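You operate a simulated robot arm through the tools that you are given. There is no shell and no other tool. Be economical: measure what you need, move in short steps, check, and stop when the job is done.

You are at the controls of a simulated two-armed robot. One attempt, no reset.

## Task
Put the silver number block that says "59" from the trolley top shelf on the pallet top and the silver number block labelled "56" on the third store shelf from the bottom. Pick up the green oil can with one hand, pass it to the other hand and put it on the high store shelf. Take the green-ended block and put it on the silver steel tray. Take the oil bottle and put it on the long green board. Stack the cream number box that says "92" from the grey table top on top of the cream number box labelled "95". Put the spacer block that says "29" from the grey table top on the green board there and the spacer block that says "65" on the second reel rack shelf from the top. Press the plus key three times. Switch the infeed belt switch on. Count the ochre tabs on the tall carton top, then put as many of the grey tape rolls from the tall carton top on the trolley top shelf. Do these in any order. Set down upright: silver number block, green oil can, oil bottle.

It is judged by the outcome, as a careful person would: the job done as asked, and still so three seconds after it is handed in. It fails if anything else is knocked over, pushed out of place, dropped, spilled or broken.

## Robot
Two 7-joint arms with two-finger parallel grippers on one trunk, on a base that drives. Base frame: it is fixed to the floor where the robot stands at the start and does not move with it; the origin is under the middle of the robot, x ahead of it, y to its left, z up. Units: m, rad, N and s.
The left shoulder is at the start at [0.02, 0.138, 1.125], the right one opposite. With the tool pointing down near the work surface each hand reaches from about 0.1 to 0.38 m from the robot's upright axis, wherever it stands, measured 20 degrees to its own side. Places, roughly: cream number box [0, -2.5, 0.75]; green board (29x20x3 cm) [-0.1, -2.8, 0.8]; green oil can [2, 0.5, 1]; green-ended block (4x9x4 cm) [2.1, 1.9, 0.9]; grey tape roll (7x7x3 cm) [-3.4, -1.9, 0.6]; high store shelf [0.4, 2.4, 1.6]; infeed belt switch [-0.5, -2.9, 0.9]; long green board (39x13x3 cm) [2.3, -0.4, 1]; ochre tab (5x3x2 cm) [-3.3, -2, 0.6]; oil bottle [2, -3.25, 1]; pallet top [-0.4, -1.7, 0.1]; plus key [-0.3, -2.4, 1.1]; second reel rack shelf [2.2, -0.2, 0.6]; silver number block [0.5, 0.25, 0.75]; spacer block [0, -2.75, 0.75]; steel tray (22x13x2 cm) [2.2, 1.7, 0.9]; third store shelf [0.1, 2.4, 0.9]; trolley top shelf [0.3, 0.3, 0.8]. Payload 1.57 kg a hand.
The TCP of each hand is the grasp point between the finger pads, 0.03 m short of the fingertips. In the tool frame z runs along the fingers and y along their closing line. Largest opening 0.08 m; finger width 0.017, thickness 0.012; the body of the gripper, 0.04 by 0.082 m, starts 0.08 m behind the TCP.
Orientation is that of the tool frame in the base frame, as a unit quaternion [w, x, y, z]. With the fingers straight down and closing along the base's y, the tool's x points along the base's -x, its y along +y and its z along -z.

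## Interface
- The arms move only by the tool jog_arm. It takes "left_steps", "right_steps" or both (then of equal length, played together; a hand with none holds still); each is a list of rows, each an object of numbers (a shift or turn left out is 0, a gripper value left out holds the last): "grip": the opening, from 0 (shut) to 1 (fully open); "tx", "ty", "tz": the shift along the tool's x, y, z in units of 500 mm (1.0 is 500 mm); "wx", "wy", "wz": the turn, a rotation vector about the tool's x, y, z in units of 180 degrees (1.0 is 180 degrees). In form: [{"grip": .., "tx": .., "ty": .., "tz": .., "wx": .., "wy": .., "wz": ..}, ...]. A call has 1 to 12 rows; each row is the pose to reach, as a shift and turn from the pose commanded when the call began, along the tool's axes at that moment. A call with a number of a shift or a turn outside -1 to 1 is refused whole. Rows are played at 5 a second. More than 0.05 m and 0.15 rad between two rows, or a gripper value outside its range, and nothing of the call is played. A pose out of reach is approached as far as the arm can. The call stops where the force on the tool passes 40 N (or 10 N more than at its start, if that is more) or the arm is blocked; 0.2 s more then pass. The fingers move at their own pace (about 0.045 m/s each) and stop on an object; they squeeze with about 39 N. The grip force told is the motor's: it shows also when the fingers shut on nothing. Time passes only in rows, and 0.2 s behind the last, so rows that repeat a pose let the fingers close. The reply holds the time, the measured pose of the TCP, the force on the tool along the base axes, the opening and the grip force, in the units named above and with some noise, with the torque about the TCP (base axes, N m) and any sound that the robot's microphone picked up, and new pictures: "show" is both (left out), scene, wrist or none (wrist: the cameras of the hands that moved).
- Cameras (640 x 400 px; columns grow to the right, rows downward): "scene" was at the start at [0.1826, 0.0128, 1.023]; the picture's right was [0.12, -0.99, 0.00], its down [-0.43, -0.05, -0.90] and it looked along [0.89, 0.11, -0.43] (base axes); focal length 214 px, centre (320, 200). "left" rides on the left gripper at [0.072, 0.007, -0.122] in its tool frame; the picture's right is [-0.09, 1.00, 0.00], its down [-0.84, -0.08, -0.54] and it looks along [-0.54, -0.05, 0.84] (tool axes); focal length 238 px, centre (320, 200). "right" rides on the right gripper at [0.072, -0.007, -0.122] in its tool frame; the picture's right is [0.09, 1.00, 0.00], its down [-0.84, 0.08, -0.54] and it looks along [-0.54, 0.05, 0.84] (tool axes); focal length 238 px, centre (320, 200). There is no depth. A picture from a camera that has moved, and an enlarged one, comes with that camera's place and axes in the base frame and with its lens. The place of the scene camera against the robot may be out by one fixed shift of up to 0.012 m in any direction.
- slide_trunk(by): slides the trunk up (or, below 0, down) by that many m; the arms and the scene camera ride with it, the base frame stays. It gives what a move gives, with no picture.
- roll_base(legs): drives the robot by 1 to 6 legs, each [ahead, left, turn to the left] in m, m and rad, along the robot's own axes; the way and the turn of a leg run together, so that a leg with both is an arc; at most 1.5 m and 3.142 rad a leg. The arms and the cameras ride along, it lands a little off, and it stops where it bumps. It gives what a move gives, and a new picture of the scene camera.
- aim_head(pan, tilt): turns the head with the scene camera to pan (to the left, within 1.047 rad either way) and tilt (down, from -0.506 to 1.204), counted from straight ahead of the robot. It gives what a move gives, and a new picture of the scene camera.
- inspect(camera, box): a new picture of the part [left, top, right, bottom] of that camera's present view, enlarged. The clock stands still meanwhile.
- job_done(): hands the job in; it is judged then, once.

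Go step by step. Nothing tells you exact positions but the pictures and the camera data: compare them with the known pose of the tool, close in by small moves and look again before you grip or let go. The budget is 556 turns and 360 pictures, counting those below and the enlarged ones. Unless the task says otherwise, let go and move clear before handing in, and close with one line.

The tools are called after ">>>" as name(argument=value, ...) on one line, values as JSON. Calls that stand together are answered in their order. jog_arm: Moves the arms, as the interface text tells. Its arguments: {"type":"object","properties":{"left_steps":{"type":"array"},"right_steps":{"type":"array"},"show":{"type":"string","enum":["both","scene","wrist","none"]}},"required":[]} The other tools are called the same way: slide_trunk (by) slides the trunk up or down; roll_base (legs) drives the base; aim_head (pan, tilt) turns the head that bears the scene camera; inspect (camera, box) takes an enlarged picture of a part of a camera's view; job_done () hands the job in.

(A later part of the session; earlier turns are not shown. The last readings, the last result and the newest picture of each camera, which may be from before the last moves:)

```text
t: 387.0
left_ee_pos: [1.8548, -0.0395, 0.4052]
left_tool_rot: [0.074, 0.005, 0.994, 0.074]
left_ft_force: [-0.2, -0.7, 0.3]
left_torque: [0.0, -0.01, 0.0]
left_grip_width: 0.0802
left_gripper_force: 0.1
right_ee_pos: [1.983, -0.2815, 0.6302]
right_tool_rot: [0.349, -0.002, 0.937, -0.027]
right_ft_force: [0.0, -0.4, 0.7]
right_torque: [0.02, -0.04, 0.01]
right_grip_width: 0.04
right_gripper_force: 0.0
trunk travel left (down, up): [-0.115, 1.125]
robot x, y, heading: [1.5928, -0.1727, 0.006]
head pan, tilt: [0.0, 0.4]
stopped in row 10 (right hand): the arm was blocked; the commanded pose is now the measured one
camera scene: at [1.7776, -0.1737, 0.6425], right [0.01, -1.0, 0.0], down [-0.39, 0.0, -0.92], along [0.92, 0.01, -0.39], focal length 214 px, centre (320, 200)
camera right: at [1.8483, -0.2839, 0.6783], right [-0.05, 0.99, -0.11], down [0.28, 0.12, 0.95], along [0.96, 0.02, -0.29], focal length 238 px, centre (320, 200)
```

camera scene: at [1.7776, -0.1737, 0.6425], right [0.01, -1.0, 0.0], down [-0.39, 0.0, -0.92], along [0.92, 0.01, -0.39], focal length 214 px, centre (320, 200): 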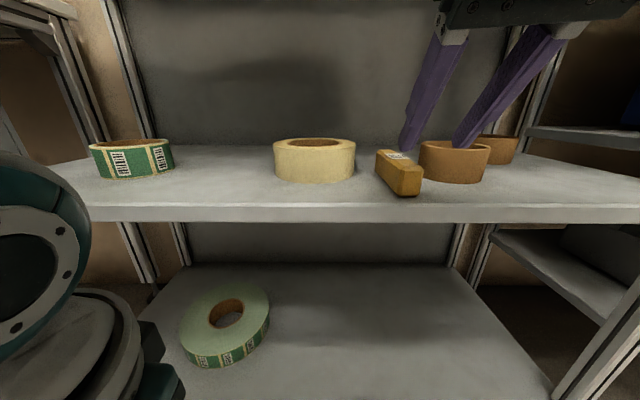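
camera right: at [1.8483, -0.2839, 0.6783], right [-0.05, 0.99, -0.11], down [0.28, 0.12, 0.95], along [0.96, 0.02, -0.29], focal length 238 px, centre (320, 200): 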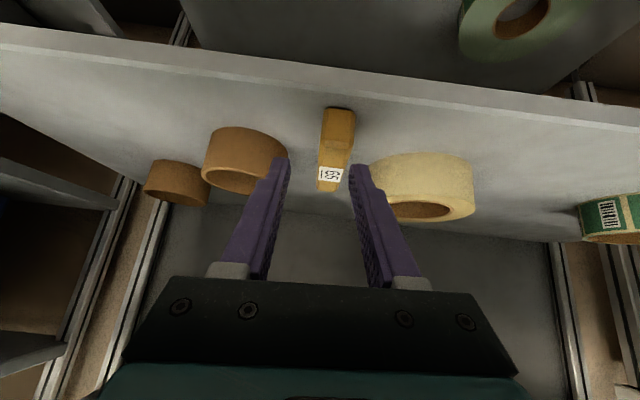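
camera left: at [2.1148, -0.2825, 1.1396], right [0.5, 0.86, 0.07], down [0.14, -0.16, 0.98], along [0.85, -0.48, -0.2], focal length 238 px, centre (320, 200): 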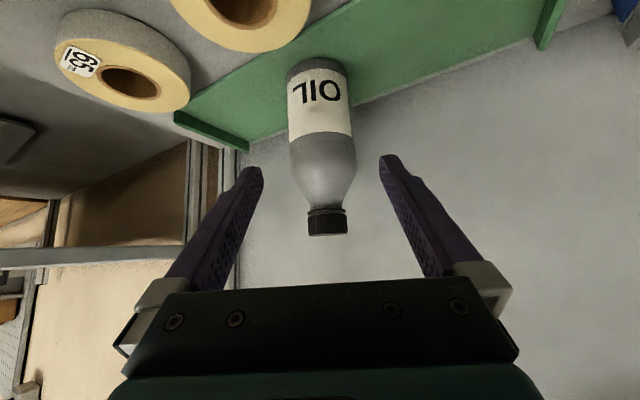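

65 is on the second shelf. Back straight out.

>>> roll_base(legs=[[-0.45, 0, 0]])

>>> slide_trunk(by=0.4)

>>> jog_arm(left_steps=[{"grip": 1, "tz": -0.05}, {"tz": -0.1}, {"tz": -0.15}], right_steps=[{"grip": 1, "wy": 0.04}, {"wy": 0.08}, {"wy": 0.1}], show="scene")

```text
t: 389.8
left_ee_pos: [1.4004, -0.0438, 0.4052]
left_tool_rot: [0.076, 0.002, 0.994, 0.075]
left_ft_force: [-0.3, 0.8, -0.1]
left_torque: [-0.02, 0.04, -0.01]
left_grip_width: 0.0801
left_gripper_force: 0.1
right_ee_pos: [1.5296, -0.2829, 0.6317]
right_tool_rot: [0.349, -0.004, 0.937, -0.026]
right_ft_force: [1.2, -1.3, 0.0]
right_torque: [0.02, 0.0, 0.01]
right_grip_width: 0.04
right_gripper_force: 0.0
trunk travel left (down, up): [-0.115, 1.125]
robot x, y, heading: [1.1413, -0.184, 0.008]
head pan, tilt: [0.0, 0.4]
camera scene: at [1.3239, -0.1772, 0.6426], right [0.01, -1.0, 0.0], down [-0.39, 0.0, -0.92], along [0.92, 0.01, -0.39], focal length 214 px, centre (320, 200)
```

scene: 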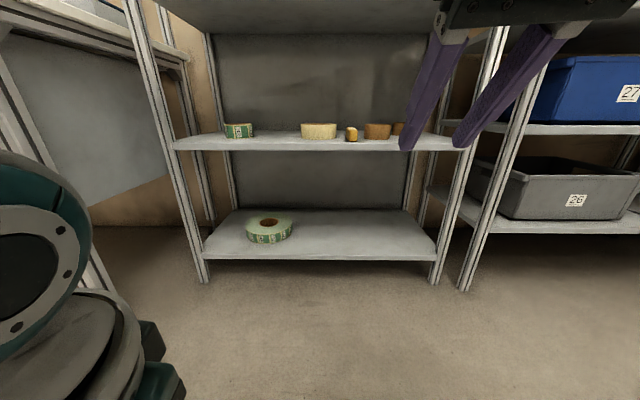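

```text
t: 393.6
left_ee_pos: [1.3997, -0.0439, 0.8061]
left_tool_rot: [0.074, 0.002, 0.994, 0.074]
left_ft_force: [0.5, -0.4, 0.4]
left_torque: [0.0, -0.03, -0.02]
left_grip_width: 0.0801
left_gripper_force: 0.0
right_ee_pos: [1.5291, -0.2852, 1.0321]
right_tool_rot: [0.348, -0.003, 0.937, -0.026]
right_ft_force: [-0.6, 0.0, -0.5]
right_torque: [-0.02, -0.02, -0.01]
right_grip_width: 0.0403
right_gripper_force: 0.0
trunk travel left (down, up): [-0.515, 0.725]
robot x, y, heading: [1.1407, -0.1795, 0.009]
head pan, tilt: [0.0, 0.4]
```

```text
t: 394.2
left_ee_pos: [1.3953, -0.0031, 0.818]
left_tool_rot: [0.074, 0.013, 0.987, 0.145]
left_ft_force: [0.2, -0.1, -0.3]
left_torque: [0.03, 0.01, 0.0]
left_grip_width: 0.08
left_gripper_force: 0.1
left hand out of reach, approached as far as the arm can: row 1, 2, 3
right_ee_pos: [1.5241, -0.287, 1.0108]
right_tool_rot: [0.209, -0.005, 0.977, -0.039]
right_ft_force: [0.5, 0.0, -0.6]
right_torque: [-0.04, -0.01, 0.01]
right_grip_width: 0.0799
right_gripper_force: 0.0
trunk travel left (down, up): [-0.515, 0.725]
robot x, y, heading: [1.136, -0.1829, 0.013]
head pan, tilt: [0.0, 0.4]
stopped in row 3 (left hand): the arm was blocked; the commanded pose is now the measured one
camera scene: at [1.3232, -0.1769, 1.0424], right [0.01, -1.0, 0.0], down [-0.39, 0.0, -0.92], along [0.92, 0.01, -0.39], focal length 214 px, centre (320, 200)
```

scene: 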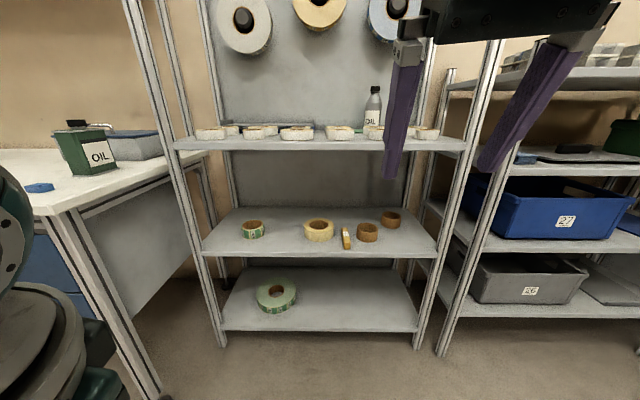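

Both arms are clear. Restore the left arm to a neutral pose.

>>> jog_arm(left_steps=[{"tx": -0.05, "tz": -0.03, "wx": 0.015, "wy": 0.008}, {"tx": -0.1, "tz": -0.07, "wx": 0.03, "wy": 0.016}, {"tx": -0.15, "tz": -0.12, "wx": 0.046, "wy": 0.024}, {"tx": -0.18, "tz": -0.17, "wx": 0.062, "wy": 0.032, "wz": -0.01}, {"tx": -0.2, "tz": -0.21, "wx": 0.077, "wy": 0.04, "wz": -0.012}, {"tx": -0.2, "tz": -0.25, "wx": 0.092, "wy": 0.048, "wz": -0.012}], right_steps=[{"wy": 0.04}, {"wy": 0.08}, {"wy": 0.12}, {"wy": 0.13}, {"wy": 0.13}, {"wy": 0.13}], show="none")

>>> roll_base(legs=[[0, 0.75, 0]])

>>> inspect(camera="scene", box=[220, 90, 460, 240])

```text
t: 395.6
left_ee_pos: [1.5746, -0.0375, 0.9178]
left_tool_rot: [0.0, -0.005, 1.0, -0.006]
left_ft_force: [0.2, 0.6, -0.1]
left_torque: [-0.01, 0.05, -0.01]
left_grip_width: 0.0799
left_gripper_force: 0.1
left hand out of reach, approached as far as the arm can: row 1, 2, 3, 4, 5, 6
right_ee_pos: [1.5255, -0.2849, 1.0118]
right_tool_rot: [0.007, 0.003, 0.999, -0.038]
right_ft_force: [0.8, 0.3, 0.1]
right_torque: [-0.03, 0.04, 0.01]
right_grip_width: 0.0801
right_gripper_force: 0.1
trunk travel left (down, up): [-0.515, 0.725]
robot x, y, heading: [1.1394, -0.1803, 0.01]
head pan, tilt: [0.0, 0.4]
```

```text
t: 399.7
left_ee_pos: [1.5654, 0.7123, 0.9181]
left_tool_rot: [0.0, -0.004, 1.0, -0.004]
left_ft_force: [0.7, 0.1, -0.2]
left_torque: [-0.01, 0.01, 0.01]
left_grip_width: 0.0802
left_gripper_force: 0.0
right_ee_pos: [1.5157, 0.4614, 1.0117]
right_tool_rot: [0.006, 0.005, 0.999, -0.038]
right_ft_force: [-0.1, 0.0, 0.0]
right_torque: [-0.02, 0.0, 0.0]
right_grip_width: 0.0801
right_gripper_force: 0.0
trunk travel left (down, up): [-0.515, 0.725]
robot x, y, heading: [1.1324, 0.5707, 0.011]
head pan, tilt: [0.0, 0.4]
camera scene: at [1.3158, 0.5712, 1.0423], right [0.01, -1.0, 0.0], down [-0.39, 0.0, -0.92], along [0.92, 0.01, -0.39], focal length 214 px, centre (320, 200)
```

scene: 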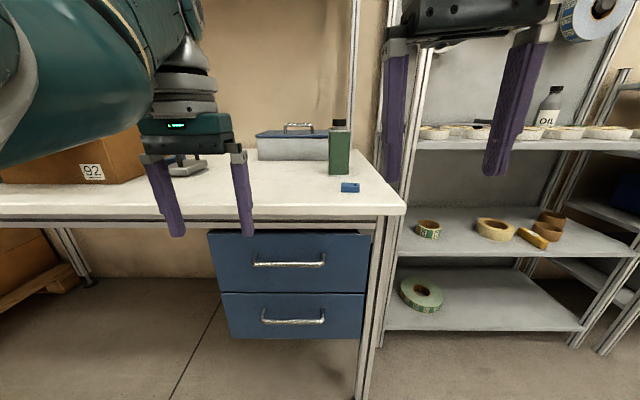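

```text
2.67 times, centred on (340, 165) of scene
camera zoom: at [1.3158, 0.5712, 1.0423], right [0.01, -1.0, 0.0], down [-0.39, 0.0, -0.92], along [0.92, 0.01, -0.39], focal length 572 px, centre (267, 293)
```

zoom: 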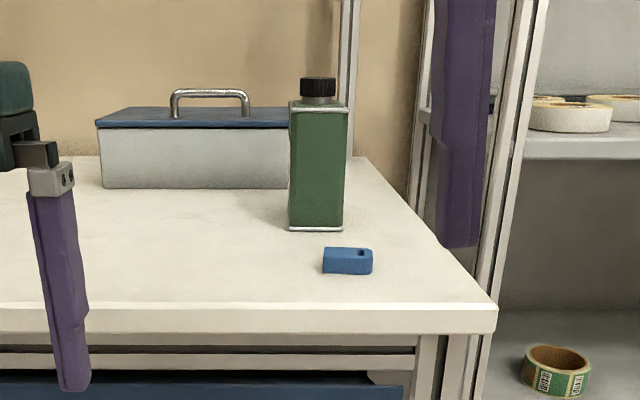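

The oil can is at about x≈1.93–2.04, y≈0.52, top z≈1.03 on the bench. Plan: right hand takes it by the cap from above, then passes it to the left hand. Raise the arms and approach.

>>> slide_trunk(by=0.12)

>>> jog_arm(left_steps=[{"tz": -0.08}, {"tz": -0.16}, {"tz": -0.22, "tx": 0.05}, {"tz": -0.22, "tx": 0.1}], right_steps=[{"wx": -0.012, "wy": 0.002, "wz": -0.003}, {"wx": -0.024, "wy": 0.004, "wz": -0.0067}, {"wx": -0.024, "wy": 0.004, "wz": -0.0067}, {"wx": -0.024, "wy": 0.004, "wz": -0.0067}], show="none")

>>> roll_base(legs=[[0.4, 0.06, -0.011]])

>>> inspect(camera="right", box=[0, 0, 640, 400])

```text
t: 401.2
left_ee_pos: [1.5656, 0.7132, 1.0369]
left_tool_rot: [0.001, -0.004, 1.0, -0.004]
left_ft_force: [-0.1, 0.5, 0.1]
left_torque: [-0.01, -0.03, 0.0]
left_grip_width: 0.08
left_gripper_force: 0.0
right_ee_pos: [1.5147, 0.4598, 1.1313]
right_tool_rot: [0.005, 0.005, 0.999, -0.037]
right_ft_force: [-0.4, 0.3, 0.1]
right_torque: [-0.03, -0.02, 0.02]
right_grip_width: 0.0801
right_gripper_force: 0.2
trunk travel left (down, up): [-0.635, 0.605]
robot x, y, heading: [1.1354, 0.5701, 0.007]
head pan, tilt: [0.0, 0.4]
```

```text
t: 402.2
left_ee_pos: [1.5824, 0.7184, 1.1535]
left_tool_rot: [-0.001, -0.004, 1.0, -0.004]
left_ft_force: [-0.5, 0.0, 0.0]
left_torque: [-0.01, 0.03, 0.0]
left_grip_width: 0.0798
left_gripper_force: 0.0
left hand out of reach, approached as far as the arm can: row 1, 2, 3, 4
right_ee_pos: [1.5157, 0.4596, 1.1319]
right_tool_rot: [0.0, -0.005, 1.0, 0.0]
right_ft_force: [0.8, -0.6, 0.2]
right_torque: [0.0, -0.01, 0.02]
right_grip_width: 0.08
right_gripper_force: 0.0
trunk travel left (down, up): [-0.635, 0.605]
robot x, y, heading: [1.1316, 0.5679, 0.011]
head pan, tilt: [0.0, 0.4]
```

```text
t: 404.7
left_ee_pos: [1.9826, 0.7722, 1.154]
left_tool_rot: [0.0, 0.003, 1.0, -0.005]
left_ft_force: [-0.8, 0.4, -0.1]
left_torque: [-0.02, -0.02, -0.03]
left_grip_width: 0.0801
left_gripper_force: 0.2
right_ee_pos: [1.9122, 0.5154, 1.1317]
right_tool_rot: [-0.001, 0.002, 1.0, 0.0]
right_ft_force: [0.6, -0.1, -0.5]
right_torque: [-0.01, -0.01, 0.02]
right_grip_width: 0.0798
right_gripper_force: 0.1
trunk travel left (down, up): [-0.635, 0.605]
robot x, y, heading: [1.527, 0.6287, -0.012]
head pan, tilt: [0.0, 0.4]
camera scene: at [1.7125, 0.6288, 1.1625], right [-0.01, -1.0, 0.0], down [-0.39, 0.0, -0.92], along [0.92, -0.01, -0.39], focal length 214 px, centre (320, 200)
```

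scene: 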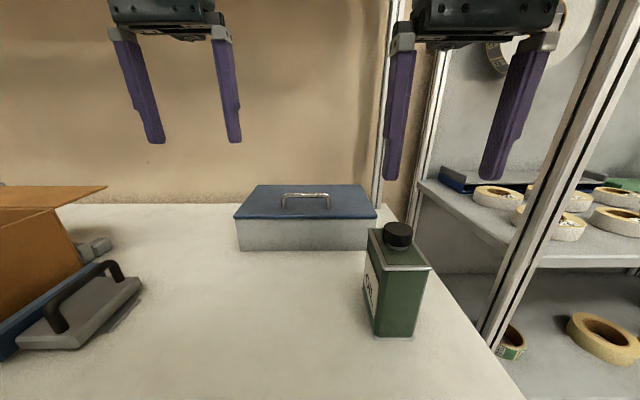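

```text
1.00 times, centred on (320, 200) of right (not enlarged: the box is as wide or as high as the picture)
camera zoom: at [1.8393, 0.5091, 1.2549], right [-0.09, 1.0, 0.0], down [0.84, 0.07, 0.54], along [0.54, 0.05, -0.84], focal length 238 px, centre (320, 200)
```

zoom: 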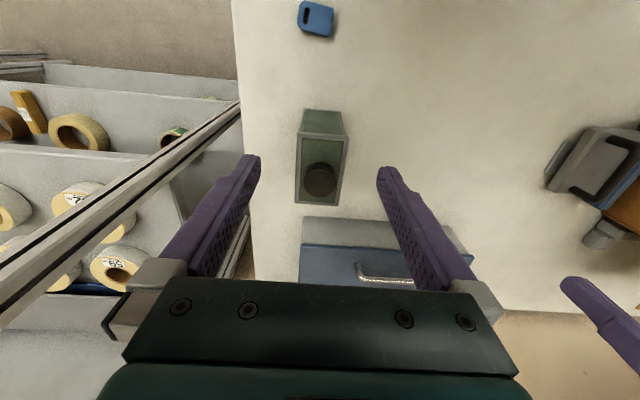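

Cap centre is at about (1.976, 0.521), can top z≈1.0. Bring the right hand over it and descend to just above the body top.

>>> jog_arm(right_steps=[{"tx": -0.07, "ty": 0.006, "tz": 0.02}, {"tx": -0.128, "ty": 0.011, "tz": 0.06}, {"tx": -0.128, "ty": 0.011, "tz": 0.14}, {"tx": -0.128, "ty": 0.011, "tz": 0.2}], show="both")

```text
t: 405.7
left_ee_pos: [1.9814, 0.7719, 1.1547]
left_tool_rot: [0.0, 0.004, 1.0, -0.004]
left_ft_force: [0.0, -0.2, 0.0]
left_torque: [0.0, 0.03, 0.0]
left_grip_width: 0.08
left_gripper_force: 0.1
right_ee_pos: [1.9757, 0.5234, 1.03]
right_tool_rot: [-0.001, 0.001, 1.0, 0.0]
right_ft_force: [0.6, 0.6, -0.2]
right_torque: [0.02, -0.03, -0.01]
right_grip_width: 0.08
right_gripper_force: 0.1
trunk travel left (down, up): [-0.635, 0.605]
robot x, y, heading: [1.5288, 0.6277, -0.007]
head pan, tilt: [0.0, 0.4]
camera scene: at [1.7124, 0.6288, 1.1625], right [-0.01, -1.0, 0.0], down [-0.39, 0.0, -0.92], along [0.92, -0.01, -0.39], focal length 214 px, centre (320, 200)
camera right: at [1.903, 0.5161, 1.1544], right [-0.09, 1.0, 0.0], down [0.84, 0.07, 0.54], along [0.54, 0.05, -0.84], focal length 238 px, centre (320, 200)
```

scene: 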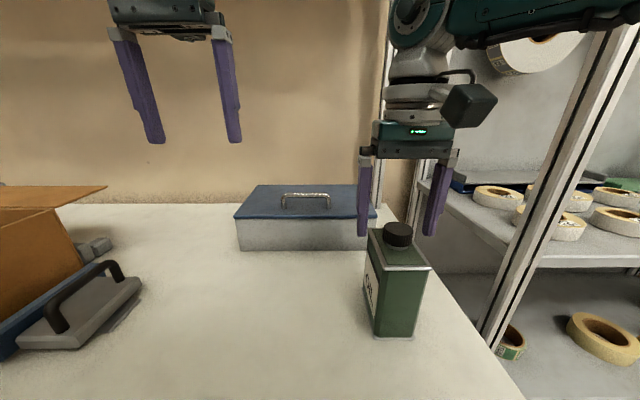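
right: 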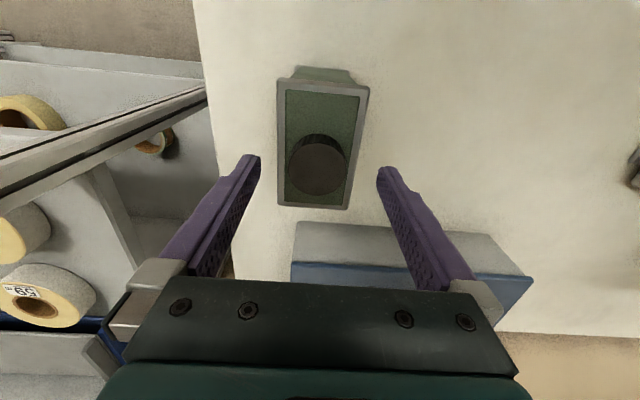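

Aligned. Descend 2.4 cm and close on the cap.

>>> jog_arm(right_steps=[{"tz": 0.025, "ty": -0.003}, {"tz": 0.048, "ty": -0.003}, {"tz": 0.048, "ty": -0.003, "grip": 0}, {"tz": 0.048, "ty": -0.003, "grip": 0}, {"tz": 0.048, "ty": -0.003, "grip": 0}, {"tz": 0.048, "ty": -0.003, "grip": 0}, {"tz": 0.048, "ty": -0.003, "grip": 0}], show="wrist")

```text
t: 407.3
left_ee_pos: [1.9812, 0.7714, 1.154]
left_tool_rot: [0.0, 0.003, 1.0, -0.004]
left_ft_force: [-1.0, -0.6, -0.2]
left_torque: [-0.02, 0.0, 0.06]
left_grip_width: 0.0801
left_gripper_force: 0.1
right_ee_pos: [1.9752, 0.5208, 1.0068]
right_tool_rot: [-0.001, 0.002, 1.0, 0.0]
right_ft_force: [1.1, 0.4, 0.0]
right_torque: [-0.02, -0.23, 0.06]
right_grip_width: 0.0574
right_gripper_force: 39.4
trunk travel left (down, up): [-0.635, 0.605]
robot x, y, heading: [1.5293, 0.629, -0.007]
head pan, tilt: [0.0, 0.4]
camera right: at [1.9035, 0.5138, 1.1298], right [-0.09, 1.0, 0.0], down [0.84, 0.07, 0.54], along [0.54, 0.05, -0.84], focal length 238 px, centre (320, 200)
```

right: 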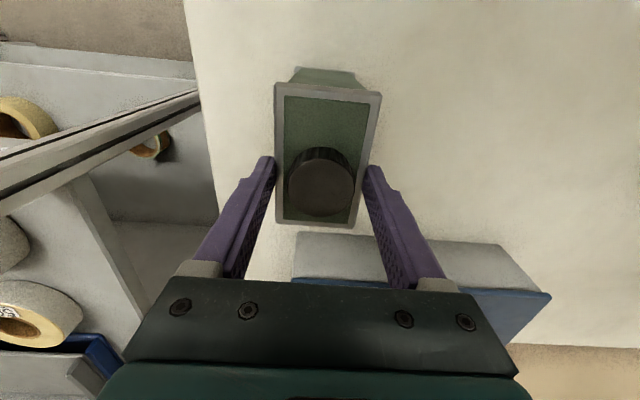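

It caught just the body's top edge (57 mm wide). I'll open, go 2.8 cm deeper and grip the body properly.

>>> jog_arm(right_steps=[{"grip": 1}, {"grip": 1}, {"grip": 1, "tz": 0.03}, {"tz": 0.056}, {"tz": 0.056, "grip": 0}, {"tz": 0.056, "grip": 0}, {"tz": 0.056, "grip": 0}, {"tz": 0.056, "grip": 0}, {"tz": 0.0}, {"tz": -0.09}, {"tz": -0.18}], show="both")

```text
t: 409.7
left_ee_pos: [1.981, 0.7709, 1.1535]
left_tool_rot: [0.0, 0.003, 1.0, -0.003]
left_ft_force: [-0.9, -0.2, -0.3]
left_torque: [0.0, -0.01, -0.03]
left_grip_width: 0.08
left_gripper_force: 0.1
right_ee_pos: [1.9737, 0.5214, 1.0961]
right_tool_rot: [0.0, 0.002, 1.0, 0.0]
right_ft_force: [-0.5, -0.1, -5.0]
right_torque: [0.0, -0.04, -0.02]
right_grip_width: 0.0577
right_gripper_force: 38.9
trunk travel left (down, up): [-0.635, 0.605]
robot x, y, heading: [1.5285, 0.6273, -0.006]
head pan, tilt: [0.0, 0.4]
camera scene: at [1.7123, 0.6289, 1.1623], right [-0.01, -1.0, 0.0], down [-0.39, 0.0, -0.92], along [0.92, -0.01, -0.39], focal length 214 px, centre (320, 200)
camera right: at [1.9016, 0.5137, 1.2205], right [-0.09, 1.0, 0.0], down [0.84, 0.07, 0.54], along [0.54, 0.05, -0.84], focal length 238 px, centre (320, 200)
```

scene: 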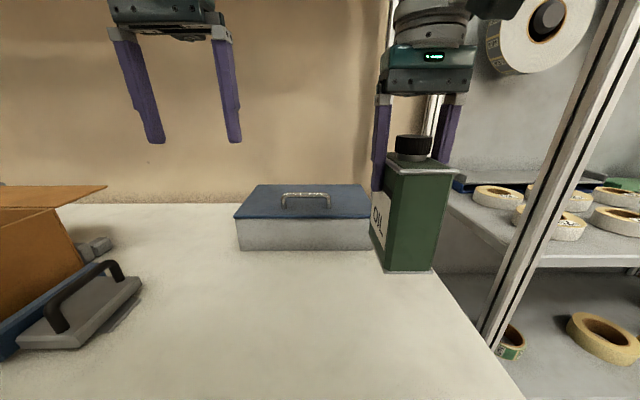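
right: 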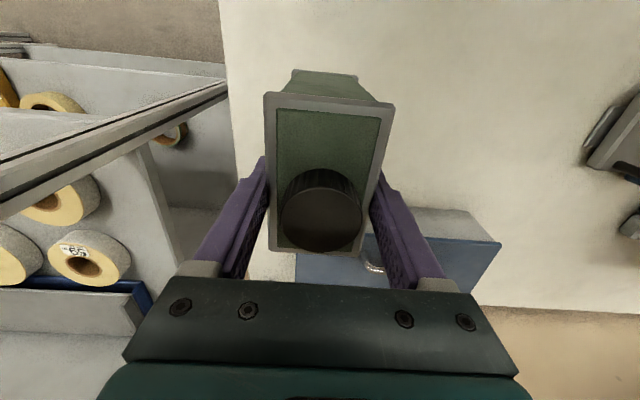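

The can is lifted. Back away from the bench into free space, bring the can toward the middle and tilt the left hand 45°.

>>> roll_base(legs=[[-0.5, 0, 0]])

>>> jog_arm(right_steps=[{"ty": 0.03}, {"ty": 0.06}, {"ty": 0.09}, {"ty": 0.12}, {"ty": 0.15}, {"ty": 0.16}], left_steps=[{"wy": -0.042, "tx": 0.03, "ty": 0.02}, {"wy": -0.084, "tx": 0.06, "ty": 0.04}, {"wy": -0.126, "tx": 0.09, "ty": 0.06}, {"wy": -0.168, "tx": 0.12, "ty": 0.08}, {"wy": -0.21, "tx": 0.14, "ty": 0.08}, {"wy": -0.25, "tx": 0.16, "ty": 0.08}], show="both")

```text
t: 412.6
left_ee_pos: [1.4827, 0.7756, 1.1543]
left_tool_rot: [0.0, -0.003, 1.0, -0.005]
left_ft_force: [0.6, 0.2, 0.7]
left_torque: [0.01, 0.03, 0.01]
left_grip_width: 0.0802
left_gripper_force: 0.0
right_ee_pos: [1.4797, 0.5256, 1.0963]
right_tool_rot: [-0.001, -0.004, 1.0, 0.0]
right_ft_force: [0.0, 1.0, -5.3]
right_torque: [-0.01, -0.05, 0.0]
right_grip_width: 0.0578
right_gripper_force: 38.9
trunk travel left (down, up): [-0.635, 0.605]
robot x, y, heading: [1.0364, 0.6309, 0.007]
head pan, tilt: [0.0, 0.4]
camera scene: at [1.2161, 0.6314, 1.1623], right [0.0, -1.0, 0.0], down [-0.39, 0.0, -0.92], along [0.92, 0.0, -0.39], focal length 214 px, centre (320, 200)
```

scene: 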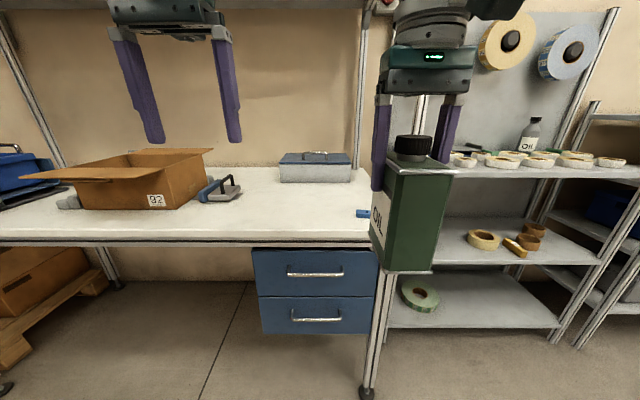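

```text
t: 414.0
left_ee_pos: [1.429, 0.8524, 1.1167]
left_tool_rot: [0.364, -0.015, 0.931, 0.016]
left_ft_force: [-0.6, -0.3, -1.1]
left_torque: [0.05, 0.0, 0.0]
left_grip_width: 0.0803
left_gripper_force: 0.0
left hand out of reach, approached as far as the arm can: row 1, 2, 3, 4, 5, 6
right_ee_pos: [1.4776, 0.6039, 1.0971]
right_tool_rot: [-0.002, -0.004, 1.0, -0.001]
right_ft_force: [-0.4, 0.3, -5.7]
right_torque: [0.0, -0.04, 0.0]
right_grip_width: 0.0579
right_gripper_force: 39.5
trunk travel left (down, up): [-0.635, 0.605]
robot x, y, heading: [1.0318, 0.628, 0.004]
head pan, tilt: [0.0, 0.4]
camera scene: at [1.2152, 0.6306, 1.1621], right [0.0, -1.0, 0.0], down [-0.39, 0.0, -0.92], along [0.92, 0.0, -0.39], focal length 214 px, centre (320, 200)
camera right: at [1.4054, 0.5969, 1.2205], right [-0.1, 1.0, 0.0], down [0.84, 0.08, 0.54], along [0.54, 0.05, -0.84], focal length 238 px, centre (320, 200)
camera left: at [1.2949, 0.8544, 1.1568], right [0.03, 1.0, 0.08], down [0.25, -0.09, 0.96], along [0.97, -0.01, -0.25], focal length 238 px, centre (320, 200)
```

scene: 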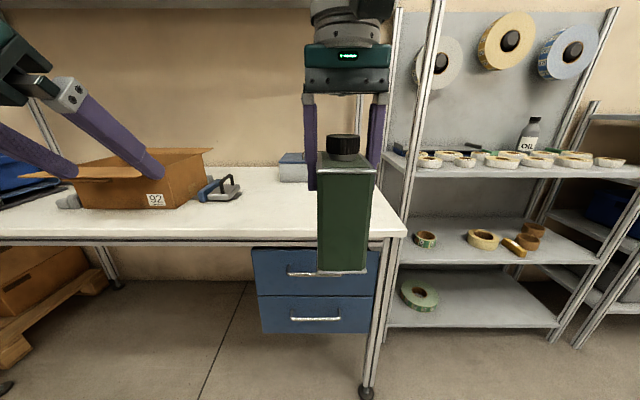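
right: 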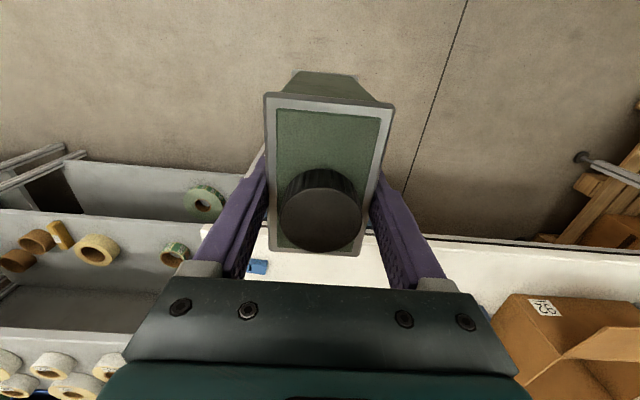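
left: 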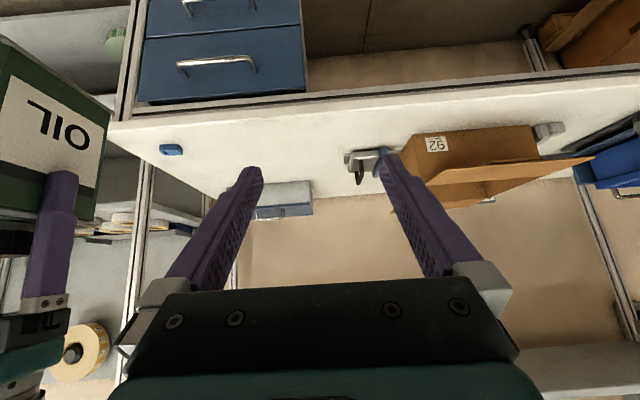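

Pre-grasp: bring the left hand to just behind the can's lower body, level and aligned.

>>> jog_arm(left_steps=[{"tx": 0.045, "tz": -0.03, "wx": 0.006, "wy": -0.006, "wz": 0.002}, {"tx": 0.0856, "tz": -0.057, "ty": -0.04, "wx": 0.013, "wy": -0.0127, "wz": 0.005}, {"tx": 0.0856, "tz": -0.057, "ty": -0.12, "wx": 0.013, "wy": -0.0127, "wz": 0.005}, {"tx": 0.0856, "tz": -0.057, "ty": -0.2, "wx": 0.013, "wy": -0.0127, "wz": 0.005}, {"tx": 0.0856, "tz": -0.057, "ty": -0.28, "wx": 0.013, "wy": -0.0127, "wz": 0.005}, {"tx": 0.0856, "tz": -0.057, "ty": -0.36, "wx": 0.013, "wy": -0.0127, "wz": 0.005}], show="both")

```text
t: 415.6
left_ee_pos: [1.3984, 0.7316, 1.086]
left_tool_rot: [0.366, -0.058, 0.927, 0.048]
left_ft_force: [-0.1, 0.4, 0.6]
left_torque: [0.01, -0.02, -0.03]
left_grip_width: 0.0799
left_gripper_force: 0.0
left hand out of reach, approached as far as the arm can: row 1, 2, 3
right_ee_pos: [1.4787, 0.6053, 1.0965]
right_tool_rot: [-0.002, -0.004, 1.0, -0.001]
right_ft_force: [0.5, 0.4, -4.8]
right_torque: [0.0, -0.05, -0.01]
right_grip_width: 0.058
right_gripper_force: 39.1
trunk travel left (down, up): [-0.635, 0.605]
robot x, y, heading: [1.0314, 0.6248, 0.01]
head pan, tilt: [0.0, 0.4]
stopped in row 6 (left hand): the arm was blocked; the commanded pose is now the measured one
camera scene: at [1.2133, 0.6116, 1.1575], right [-0.21, -0.98, 0.0], down [-0.43, 0.09, -0.9], along [0.88, -0.19, -0.44], focal length 214 px, centre (320, 200)
camera left: at [1.2645, 0.7183, 1.1244], right [-0.08, 0.99, 0.11], down [0.25, -0.09, 0.96], along [0.96, 0.1, -0.24], focal length 238 px, centre (320, 200)
```

scene: 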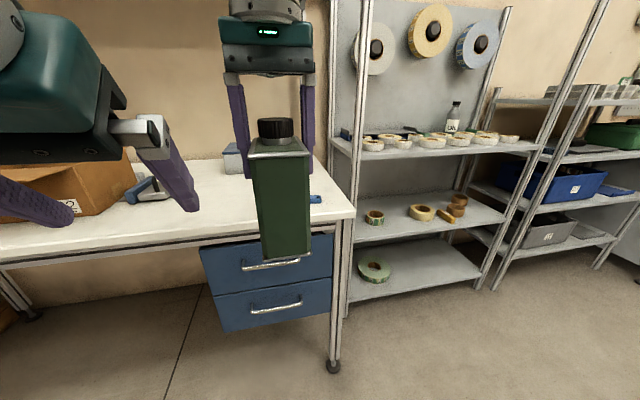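
left: 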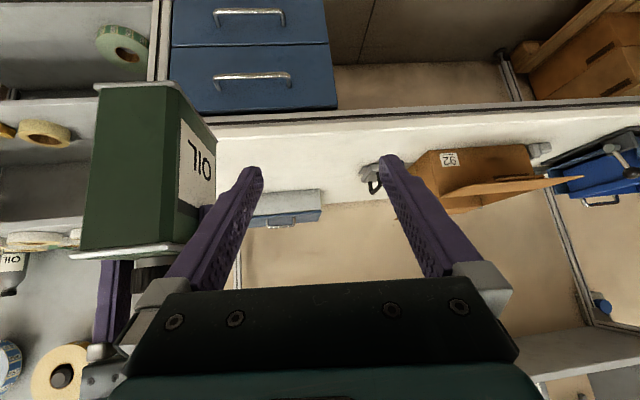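

The left arm bumped my head camera. I'll move the left hand back out, bring the can further left in front of the left shoulder, and try there.

>>> jog_arm(left_steps=[{"ty": 0.08}, {"ty": 0.16}, {"ty": 0.24}, {"ty": 0.3}, {"ty": 0.3}, {"ty": 0.3}], right_steps=[{"ty": 0.0}, {"ty": 0.0}, {"ty": 0.06}, {"ty": 0.12}, {"ty": 0.18}, {"ty": 0.24}], show="none")

>>> aim_head(pan=0.0, tilt=0.4)

```text
t: 417.0
left_ee_pos: [1.3823, 0.8779, 1.0907]
left_tool_rot: [0.363, -0.056, 0.929, 0.046]
left_ft_force: [0.5, 0.3, -0.1]
left_torque: [0.0, -0.01, 0.05]
left_grip_width: 0.0798
left_gripper_force: 0.1
left hand out of reach, approached as far as the arm can: row 4, 5, 6
right_ee_pos: [1.4415, 0.6771, 1.0964]
right_tool_rot: [-0.001, -0.003, 1.0, 0.0]
right_ft_force: [-0.3, -0.3, -5.1]
right_torque: [0.02, -0.04, 0.01]
right_grip_width: 0.0576
right_gripper_force: 38.8
right hand out of reach, approached as far as the arm can: row 3, 4, 5, 6
trunk travel left (down, up): [-0.635, 0.605]
robot x, y, heading: [1.0336, 0.634, 0.003]
head pan, tilt: [0.0, 0.4]
```

```text
t: 417.6
left_ee_pos: [1.3834, 0.8787, 1.091]
left_tool_rot: [0.364, -0.058, 0.929, 0.047]
left_ft_force: [0.0, -0.4, 0.6]
left_torque: [0.03, 0.0, 0.03]
left_grip_width: 0.0798
left_gripper_force: 0.0
right_ee_pos: [1.4417, 0.6777, 1.097]
right_tool_rot: [-0.001, -0.003, 1.0, 0.0]
right_ft_force: [-0.2, -0.1, -5.1]
right_torque: [0.01, -0.04, 0.0]
right_grip_width: 0.0576
right_gripper_force: 38.7
trunk travel left (down, up): [-0.635, 0.605]
robot x, y, heading: [1.035, 0.6288, 0.004]
head pan, tilt: [0.0, 0.4]
camera scene: at [1.2162, 0.6313, 1.1624], right [0.0, -1.0, 0.0], down [-0.39, 0.0, -0.92], along [0.92, 0.0, -0.39], focal length 214 px, centre (320, 200)
```

scene: 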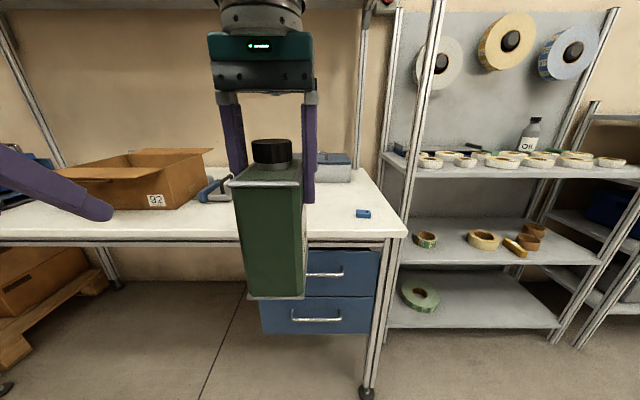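

I'll turn the can 45° clockwise with the right hand at the centre, so the left hand can approach diagonally, clear of the head.

>>> jog_arm(right_steps=[{"tx": -0.011, "ty": -0.016, "wz": 0.042}, {"tx": -0.022, "ty": -0.032, "wz": 0.084}, {"tx": -0.033, "ty": -0.048, "wz": 0.126}, {"tx": -0.044, "ty": -0.064, "wz": 0.168}, {"tx": -0.055, "ty": -0.08, "wz": 0.21}, {"tx": -0.066, "ty": -0.096, "wz": 0.25}], left_steps=[{"wx": 0.03, "wy": -0.002, "wz": 0.029}, {"wx": 0.06, "wy": -0.005, "wz": 0.057}, {"wx": 0.092, "wy": -0.007, "wz": 0.087}, {"wx": 0.123, "wy": -0.01, "wz": 0.116}, {"wx": 0.154, "wy": -0.012, "wz": 0.145}, {"wx": 0.184, "wy": -0.014, "wz": 0.174}], show="both")

```text
t: 419.0
left_ee_pos: [1.3832, 0.8773, 1.0924]
left_tool_rot: [0.359, 0.299, 0.876, -0.122]
left_ft_force: [0.9, -0.1, -0.4]
left_torque: [0.02, -0.01, -0.01]
left_grip_width: 0.0804
left_gripper_force: 0.2
left hand out of reach, approached as far as the arm can: row 1, 2, 3
right_ee_pos: [1.4691, 0.628, 1.0946]
right_tool_rot: [0.0, 0.381, 0.925, 0.0]
right_ft_force: [0.5, 0.0, -4.6]
right_torque: [-0.04, -0.03, -0.01]
right_grip_width: 0.0573
right_gripper_force: 39.1
right hand out of reach, approached as far as the arm can: row 6
trunk travel left (down, up): [-0.635, 0.605]
robot x, y, heading: [1.03, 0.6244, 0.009]
head pan, tilt: [0.0, 0.4]
camera scene: at [1.2161, 0.6314, 1.1624], right [0.0, -1.0, 0.0], down [-0.39, 0.0, -0.92], along [0.92, 0.0, -0.39], focal length 214 px, centre (320, 200)
camera right: at [1.4128, 0.6737, 1.2179], right [0.64, 0.77, 0.0], down [0.65, -0.53, 0.54], along [0.42, -0.34, -0.84], focal length 238 px, centre (320, 200)
camera left: at [1.2786, 0.9685, 1.1275], right [0.66, 0.75, 0.07], down [0.12, -0.2, 0.97], along [0.74, -0.64, -0.22], focal length 238 px, centre (320, 200)
```

scene: 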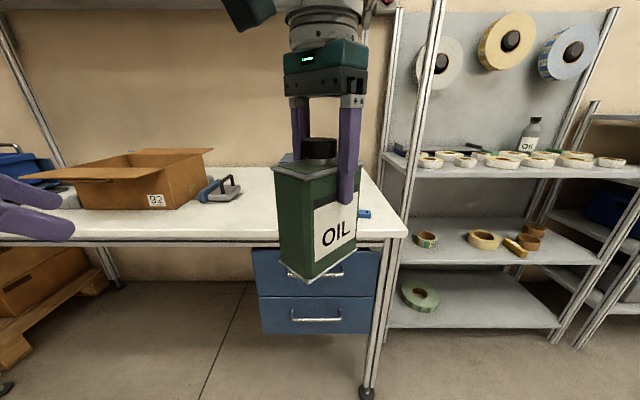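
right: 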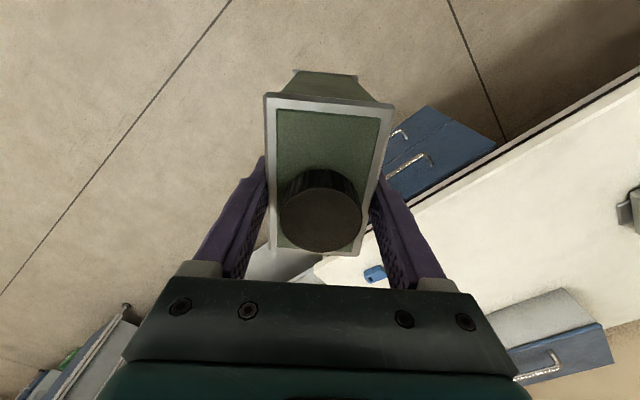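
left: 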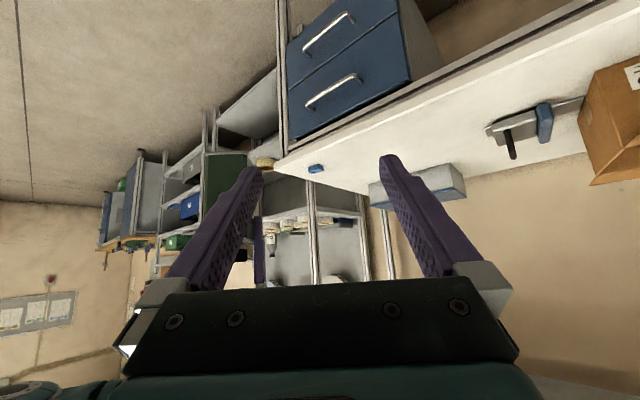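

Can is turned. Bring the left hand to the pre-grasp point on the diagonal.

>>> jog_arm(left_steps=[{"tx": -0.041, "ty": -0.053, "tz": 0.034, "wx": 0.006, "wz": 0.006}, {"tx": -0.082, "ty": -0.107, "tz": 0.068, "wx": 0.012, "wz": 0.012}, {"tx": -0.124, "ty": -0.16, "tz": 0.103, "wx": 0.018, "wz": 0.018}, {"tx": -0.165, "ty": -0.214, "tz": 0.137, "wx": 0.024, "wz": 0.024}, {"tx": -0.206, "ty": -0.267, "tz": 0.171, "wx": 0.0288, "wy": -0.0026, "wz": 0.0287}], show="both")

```text
t: 420.2
left_ee_pos: [1.4076, 0.6884, 1.1021]
left_tool_rot: [0.354, 0.354, 0.854, -0.146]
left_ft_force: [-0.1, 0.9, -0.9]
left_torque: [-0.03, 0.0, -0.02]
left_grip_width: 0.08
left_gripper_force: 0.0
right_ee_pos: [1.4688, 0.6279, 1.0933]
right_tool_rot: [-0.001, 0.38, 0.925, 0.0]
right_ft_force: [-0.5, 0.5, -4.9]
right_torque: [-0.06, -0.05, -0.03]
right_grip_width: 0.058
right_gripper_force: 38.7
trunk travel left (down, up): [-0.635, 0.605]
robot x, y, heading: [1.0335, 0.6295, 0.007]
head pan, tilt: [0.0, 0.4]
camera scene: at [1.2162, 0.6312, 1.1624], right [0.0, -1.0, 0.0], down [-0.39, 0.0, -0.92], along [0.92, 0.0, -0.39], focal length 214 px, centre (320, 200)
camera left: at [1.3149, 0.7919, 1.1361], right [0.75, 0.66, 0.07], down [0.09, -0.2, 0.97], along [0.66, -0.72, -0.21], focal length 238 px, centre (320, 200)
```

scene: 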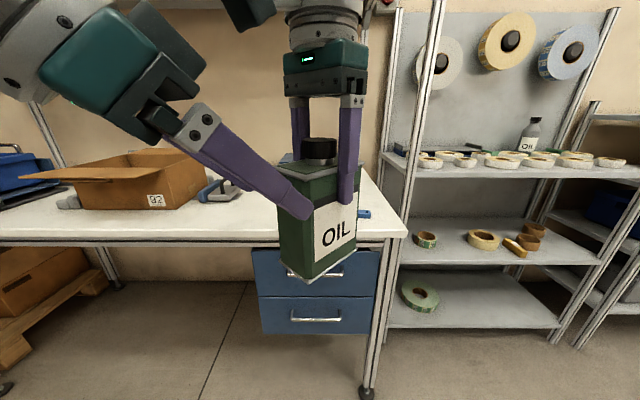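
left: 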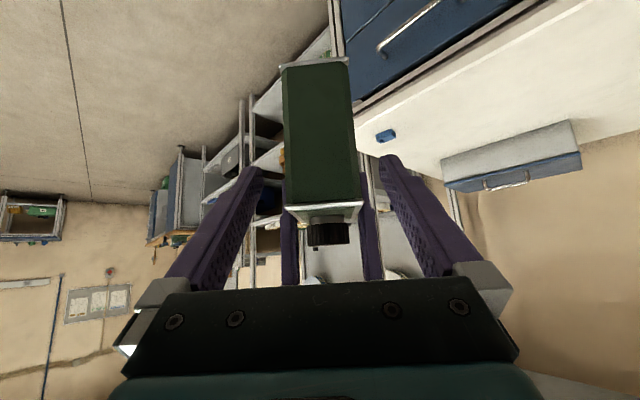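

The can is centred between the left fingers. Advance along the tool axis and close.

>>> jog_arm(left_steps=[{"tz": 0.07}, {"tz": 0.14}, {"tz": 0.2}, {"tz": 0.25}], show="both")

```text
t: 421.2
left_ee_pos: [1.4656, 0.6326, 1.024]
left_tool_rot: [0.359, 0.355, 0.851, -0.148]
left_ft_force: [-0.1, 0.0, 0.4]
left_torque: [-0.01, -0.06, -0.06]
left_grip_width: 0.0802
left_gripper_force: 0.1
right_ee_pos: [1.4736, 0.6214, 1.0933]
right_tool_rot: [0.008, 0.386, 0.922, -0.004]
right_ft_force: [0.7, 0.2, -5.8]
right_torque: [-0.02, -0.03, 0.03]
right_grip_width: 0.0576
right_gripper_force: 38.9
trunk travel left (down, up): [-0.635, 0.605]
robot x, y, heading: [1.0345, 0.6316, 0.005]
head pan, tilt: [0.0, 0.4]
stopped in row 4 (right hand): the force on the tool passed its limit at 46 N (the readings are from after the stop); the commanded pose is now the measured one
camera scene: at [1.2161, 0.6314, 1.1624], right [0.0, -1.0, 0.0], down [-0.39, 0.0, -0.92], along [0.92, 0.0, -0.39], focal length 214 px, centre (320, 200)
camera left: at [1.3727, 0.7365, 1.0573], right [0.75, 0.66, 0.07], down [0.08, -0.2, 0.98], along [0.65, -0.73, -0.2], focal length 238 px, centre (320, 200)
```

scene: 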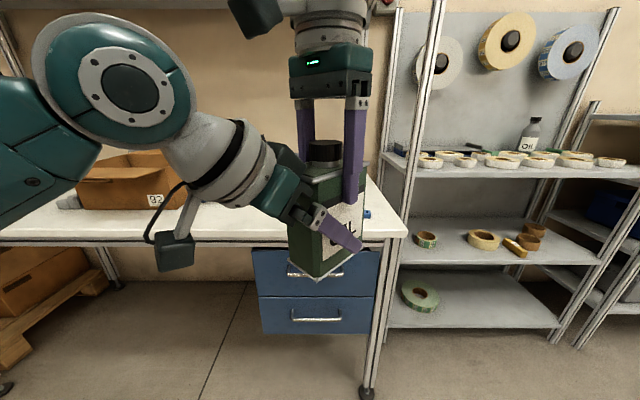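
left: 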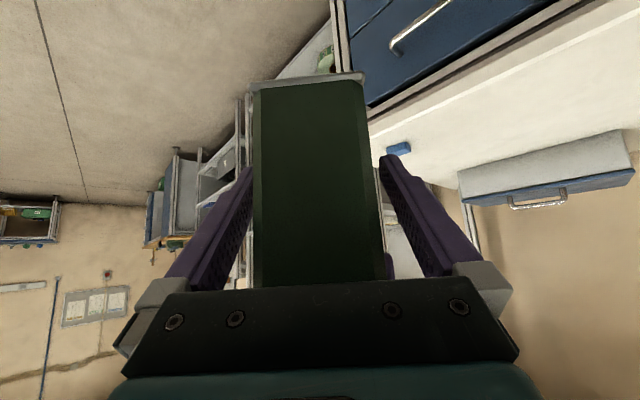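

The left palm touched the can's top corner. Back 1 cm and close there.

>>> jog_arm(left_steps=[{"tz": -0.02}, {"tz": -0.02}, {"tz": -0.02, "grip": 0}, {"tz": -0.02, "grip": 0}, {"tz": -0.02, "grip": 0}, {"tz": -0.02, "grip": 0}], show="both")

```text
t: 422.6
left_ee_pos: [1.4597, 0.6368, 1.0314]
left_tool_rot: [0.358, 0.356, 0.85, -0.149]
left_ft_force: [-7.0, -5.5, 1.3]
left_torque: [0.31, -0.32, 0.5]
left_grip_width: 0.0582
left_gripper_force: 38.7
right_ee_pos: [1.4734, 0.6223, 1.0917]
right_tool_rot: [0.009, 0.386, 0.922, -0.003]
right_ft_force: [8.0, 4.8, -6.9]
right_torque: [0.06, -0.2, -0.67]
right_grip_width: 0.0579
right_gripper_force: 38.6
trunk travel left (down, up): [-0.635, 0.605]
robot x, y, heading: [1.0322, 0.6288, 0.007]
head pan, tilt: [0.0, 0.4]
camera scene: at [1.2162, 0.6313, 1.1624], right [0.0, -1.0, 0.0], down [-0.39, 0.0, -0.92], along [0.92, 0.0, -0.39], focal length 214 px, centre (320, 200)
camera left: at [1.3676, 0.7405, 1.0645], right [0.75, 0.65, 0.07], down [0.08, -0.2, 0.98], along [0.65, -0.73, -0.2], focal length 238 px, centre (320, 200)
```

scene: 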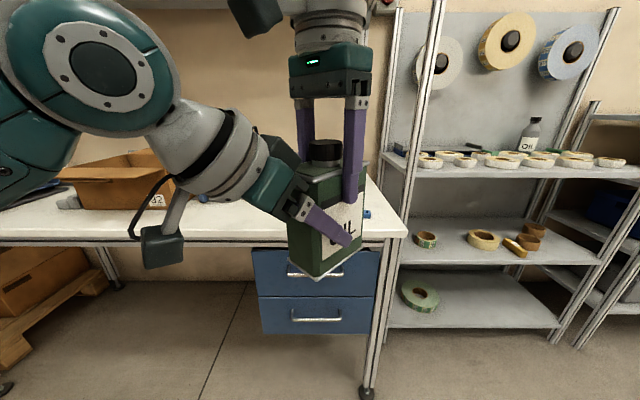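
left: 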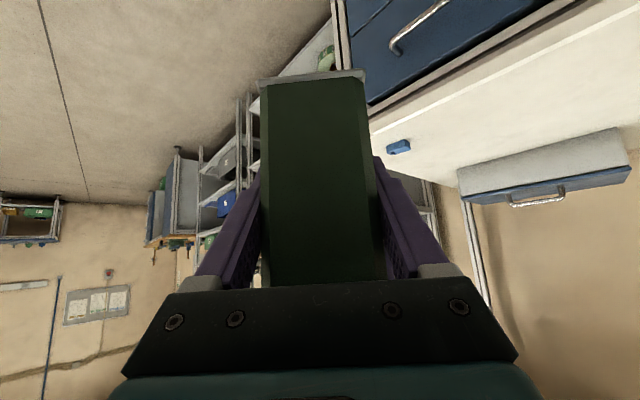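

Both hands hold the can. Open the right hand and lift it straight up.

>>> jog_arm(right_steps=[{"grip": 0.85}, {"grip": 1}, {"grip": 1}, {"tz": -0.05}, {"tz": -0.12}, {"tz": -0.2}, {"tz": -0.28}], show="scene")

```text
t: 423.9
left_ee_pos: [1.4535, 0.6311, 1.0296]
left_tool_rot: [0.353, 0.363, 0.848, -0.155]
left_ft_force: [-2.0, -1.2, -1.6]
left_torque: [0.16, -0.01, 0.01]
left_grip_width: 0.0578
left_gripper_force: 38.6
right_ee_pos: [1.4552, 0.6167, 1.1229]
right_tool_rot: [-0.029, 0.385, 0.922, -0.019]
right_ft_force: [1.6, 1.2, 0.7]
right_torque: [0.08, -0.04, -0.05]
right_grip_width: 0.0802
right_gripper_force: 0.1
right hand out of reach, approached as far as the arm can: row 4, 5, 6
trunk travel left (down, up): [-0.635, 0.605]
robot x, y, heading: [1.0336, 0.6274, 0.003]
head pan, tilt: [0.0, 0.4]
stopped in row 6 (left hand): the force on the tool passed its limit at 49 N (the readings are from after the stop); the commanded pose is now the measured one
camera scene: at [1.2161, 0.6313, 1.1623], right [0.0, -1.0, 0.0], down [-0.39, 0.0, -0.92], along [0.92, 0.0, -0.39], focal length 214 px, centre (320, 200)
```

scene: 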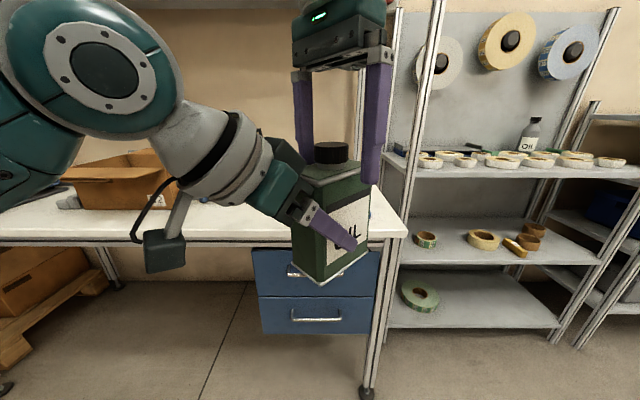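

The right arm can't rise further, so instead I lower the left hand with the can out from between the right fingers.

>>> jog_arm(left_steps=[{"tx": 0.03, "tz": 0.03}, {"tx": 0.06, "tz": 0.06}, {"tx": 0.1, "tz": 0.1}, {"tx": 0.14, "tz": 0.14}, {"tx": 0.17, "tz": 0.17}], show="both")

```text
t: 425.1
left_ee_pos: [1.4544, 0.6296, 0.9116]
left_tool_rot: [0.355, 0.363, 0.847, -0.156]
left_ft_force: [0.1, 0.1, -1.1]
left_torque: [0.04, 0.06, 0.01]
left_grip_width: 0.058
left_gripper_force: 38.6
right_ee_pos: [1.4548, 0.6156, 1.1226]
right_tool_rot: [-0.028, 0.385, 0.922, -0.02]
right_ft_force: [0.4, -0.4, -0.3]
right_torque: [0.0, 0.01, 0.0]
right_grip_width: 0.08
right_gripper_force: 0.0
trunk travel left (down, up): [-0.635, 0.605]
robot x, y, heading: [1.0318, 0.6317, 0.006]
head pan, tilt: [0.0, 0.4]
camera scene: at [1.2161, 0.6313, 1.1624], right [0.0, -1.0, 0.0], down [-0.39, 0.0, -0.92], along [0.92, 0.0, -0.39], focal length 214 px, centre (320, 200)
camera left: at [1.3649, 0.7346, 0.9441], right [0.77, 0.64, 0.06], down [0.08, -0.19, 0.98], along [0.64, -0.74, -0.2], focal length 238 px, centre (320, 200)
```

scene: 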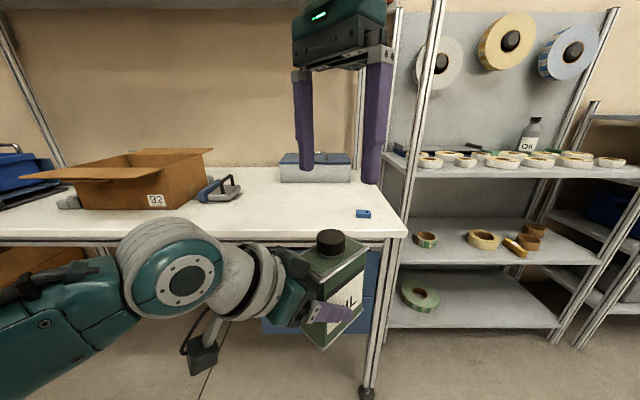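
left: 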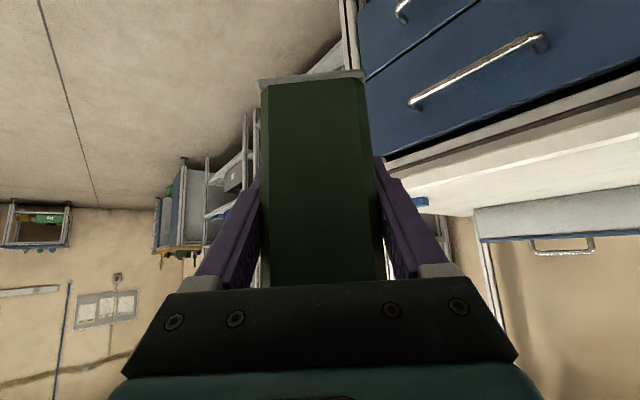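

The can is in the left hand. Move the right hand aside and un-yaw it.

>>> jog_arm(right_steps=[{"tx": -0.05, "ty": -0.05, "wz": -0.02}, {"tx": -0.1, "ty": -0.1, "wz": -0.06}, {"tx": -0.15, "ty": -0.15, "wz": -0.1}, {"tx": -0.2, "ty": -0.2, "wz": -0.145}, {"tx": -0.24, "ty": -0.25, "wz": -0.19}, {"tx": -0.26, "ty": -0.3, "wz": -0.23}], left_steps=[{"tx": 0}, {"ty": 0}, {"ty": 0}, {"ty": 0.03}, {"ty": 0.08}, {"ty": 0.14}], show="scene")

```text
t: 426.5
left_ee_pos: [1.5055, 0.6766, 0.9109]
left_tool_rot: [0.356, 0.363, 0.847, -0.156]
left_ft_force: [0.3, 0.5, -0.5]
left_torque: [0.11, 0.07, 0.01]
left_grip_width: 0.0579
left_gripper_force: 39.0
right_ee_pos: [1.4377, 0.4169, 1.1275]
right_tool_rot: [-0.032, 0.035, 0.999, -0.008]
right_ft_force: [-0.9, 0.4, -0.4]
right_torque: [0.03, 0.03, 0.03]
right_grip_width: 0.0798
right_gripper_force: 0.0
right hand out of reach, approached as far as the arm can: row 1, 2, 3
trunk travel left (down, up): [-0.635, 0.605]
robot x, y, heading: [1.0334, 0.6304, 0.002]
head pan, tilt: [0.0, 0.4]
camera scene: at [1.2162, 0.631, 1.1624], right [0.0, -1.0, 0.0], down [-0.39, 0.0, -0.92], along [0.92, 0.0, -0.39], focal length 214 px, centre (320, 200)
```

scene: 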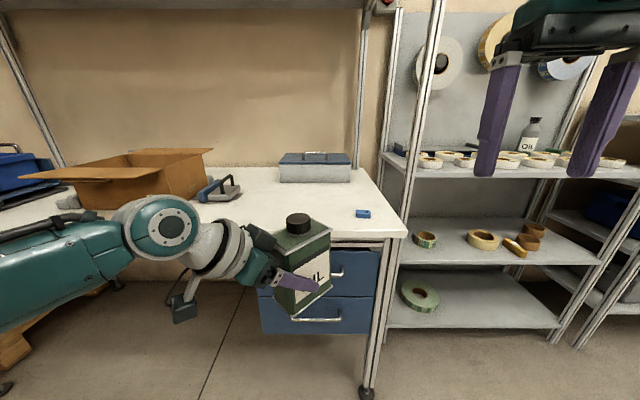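

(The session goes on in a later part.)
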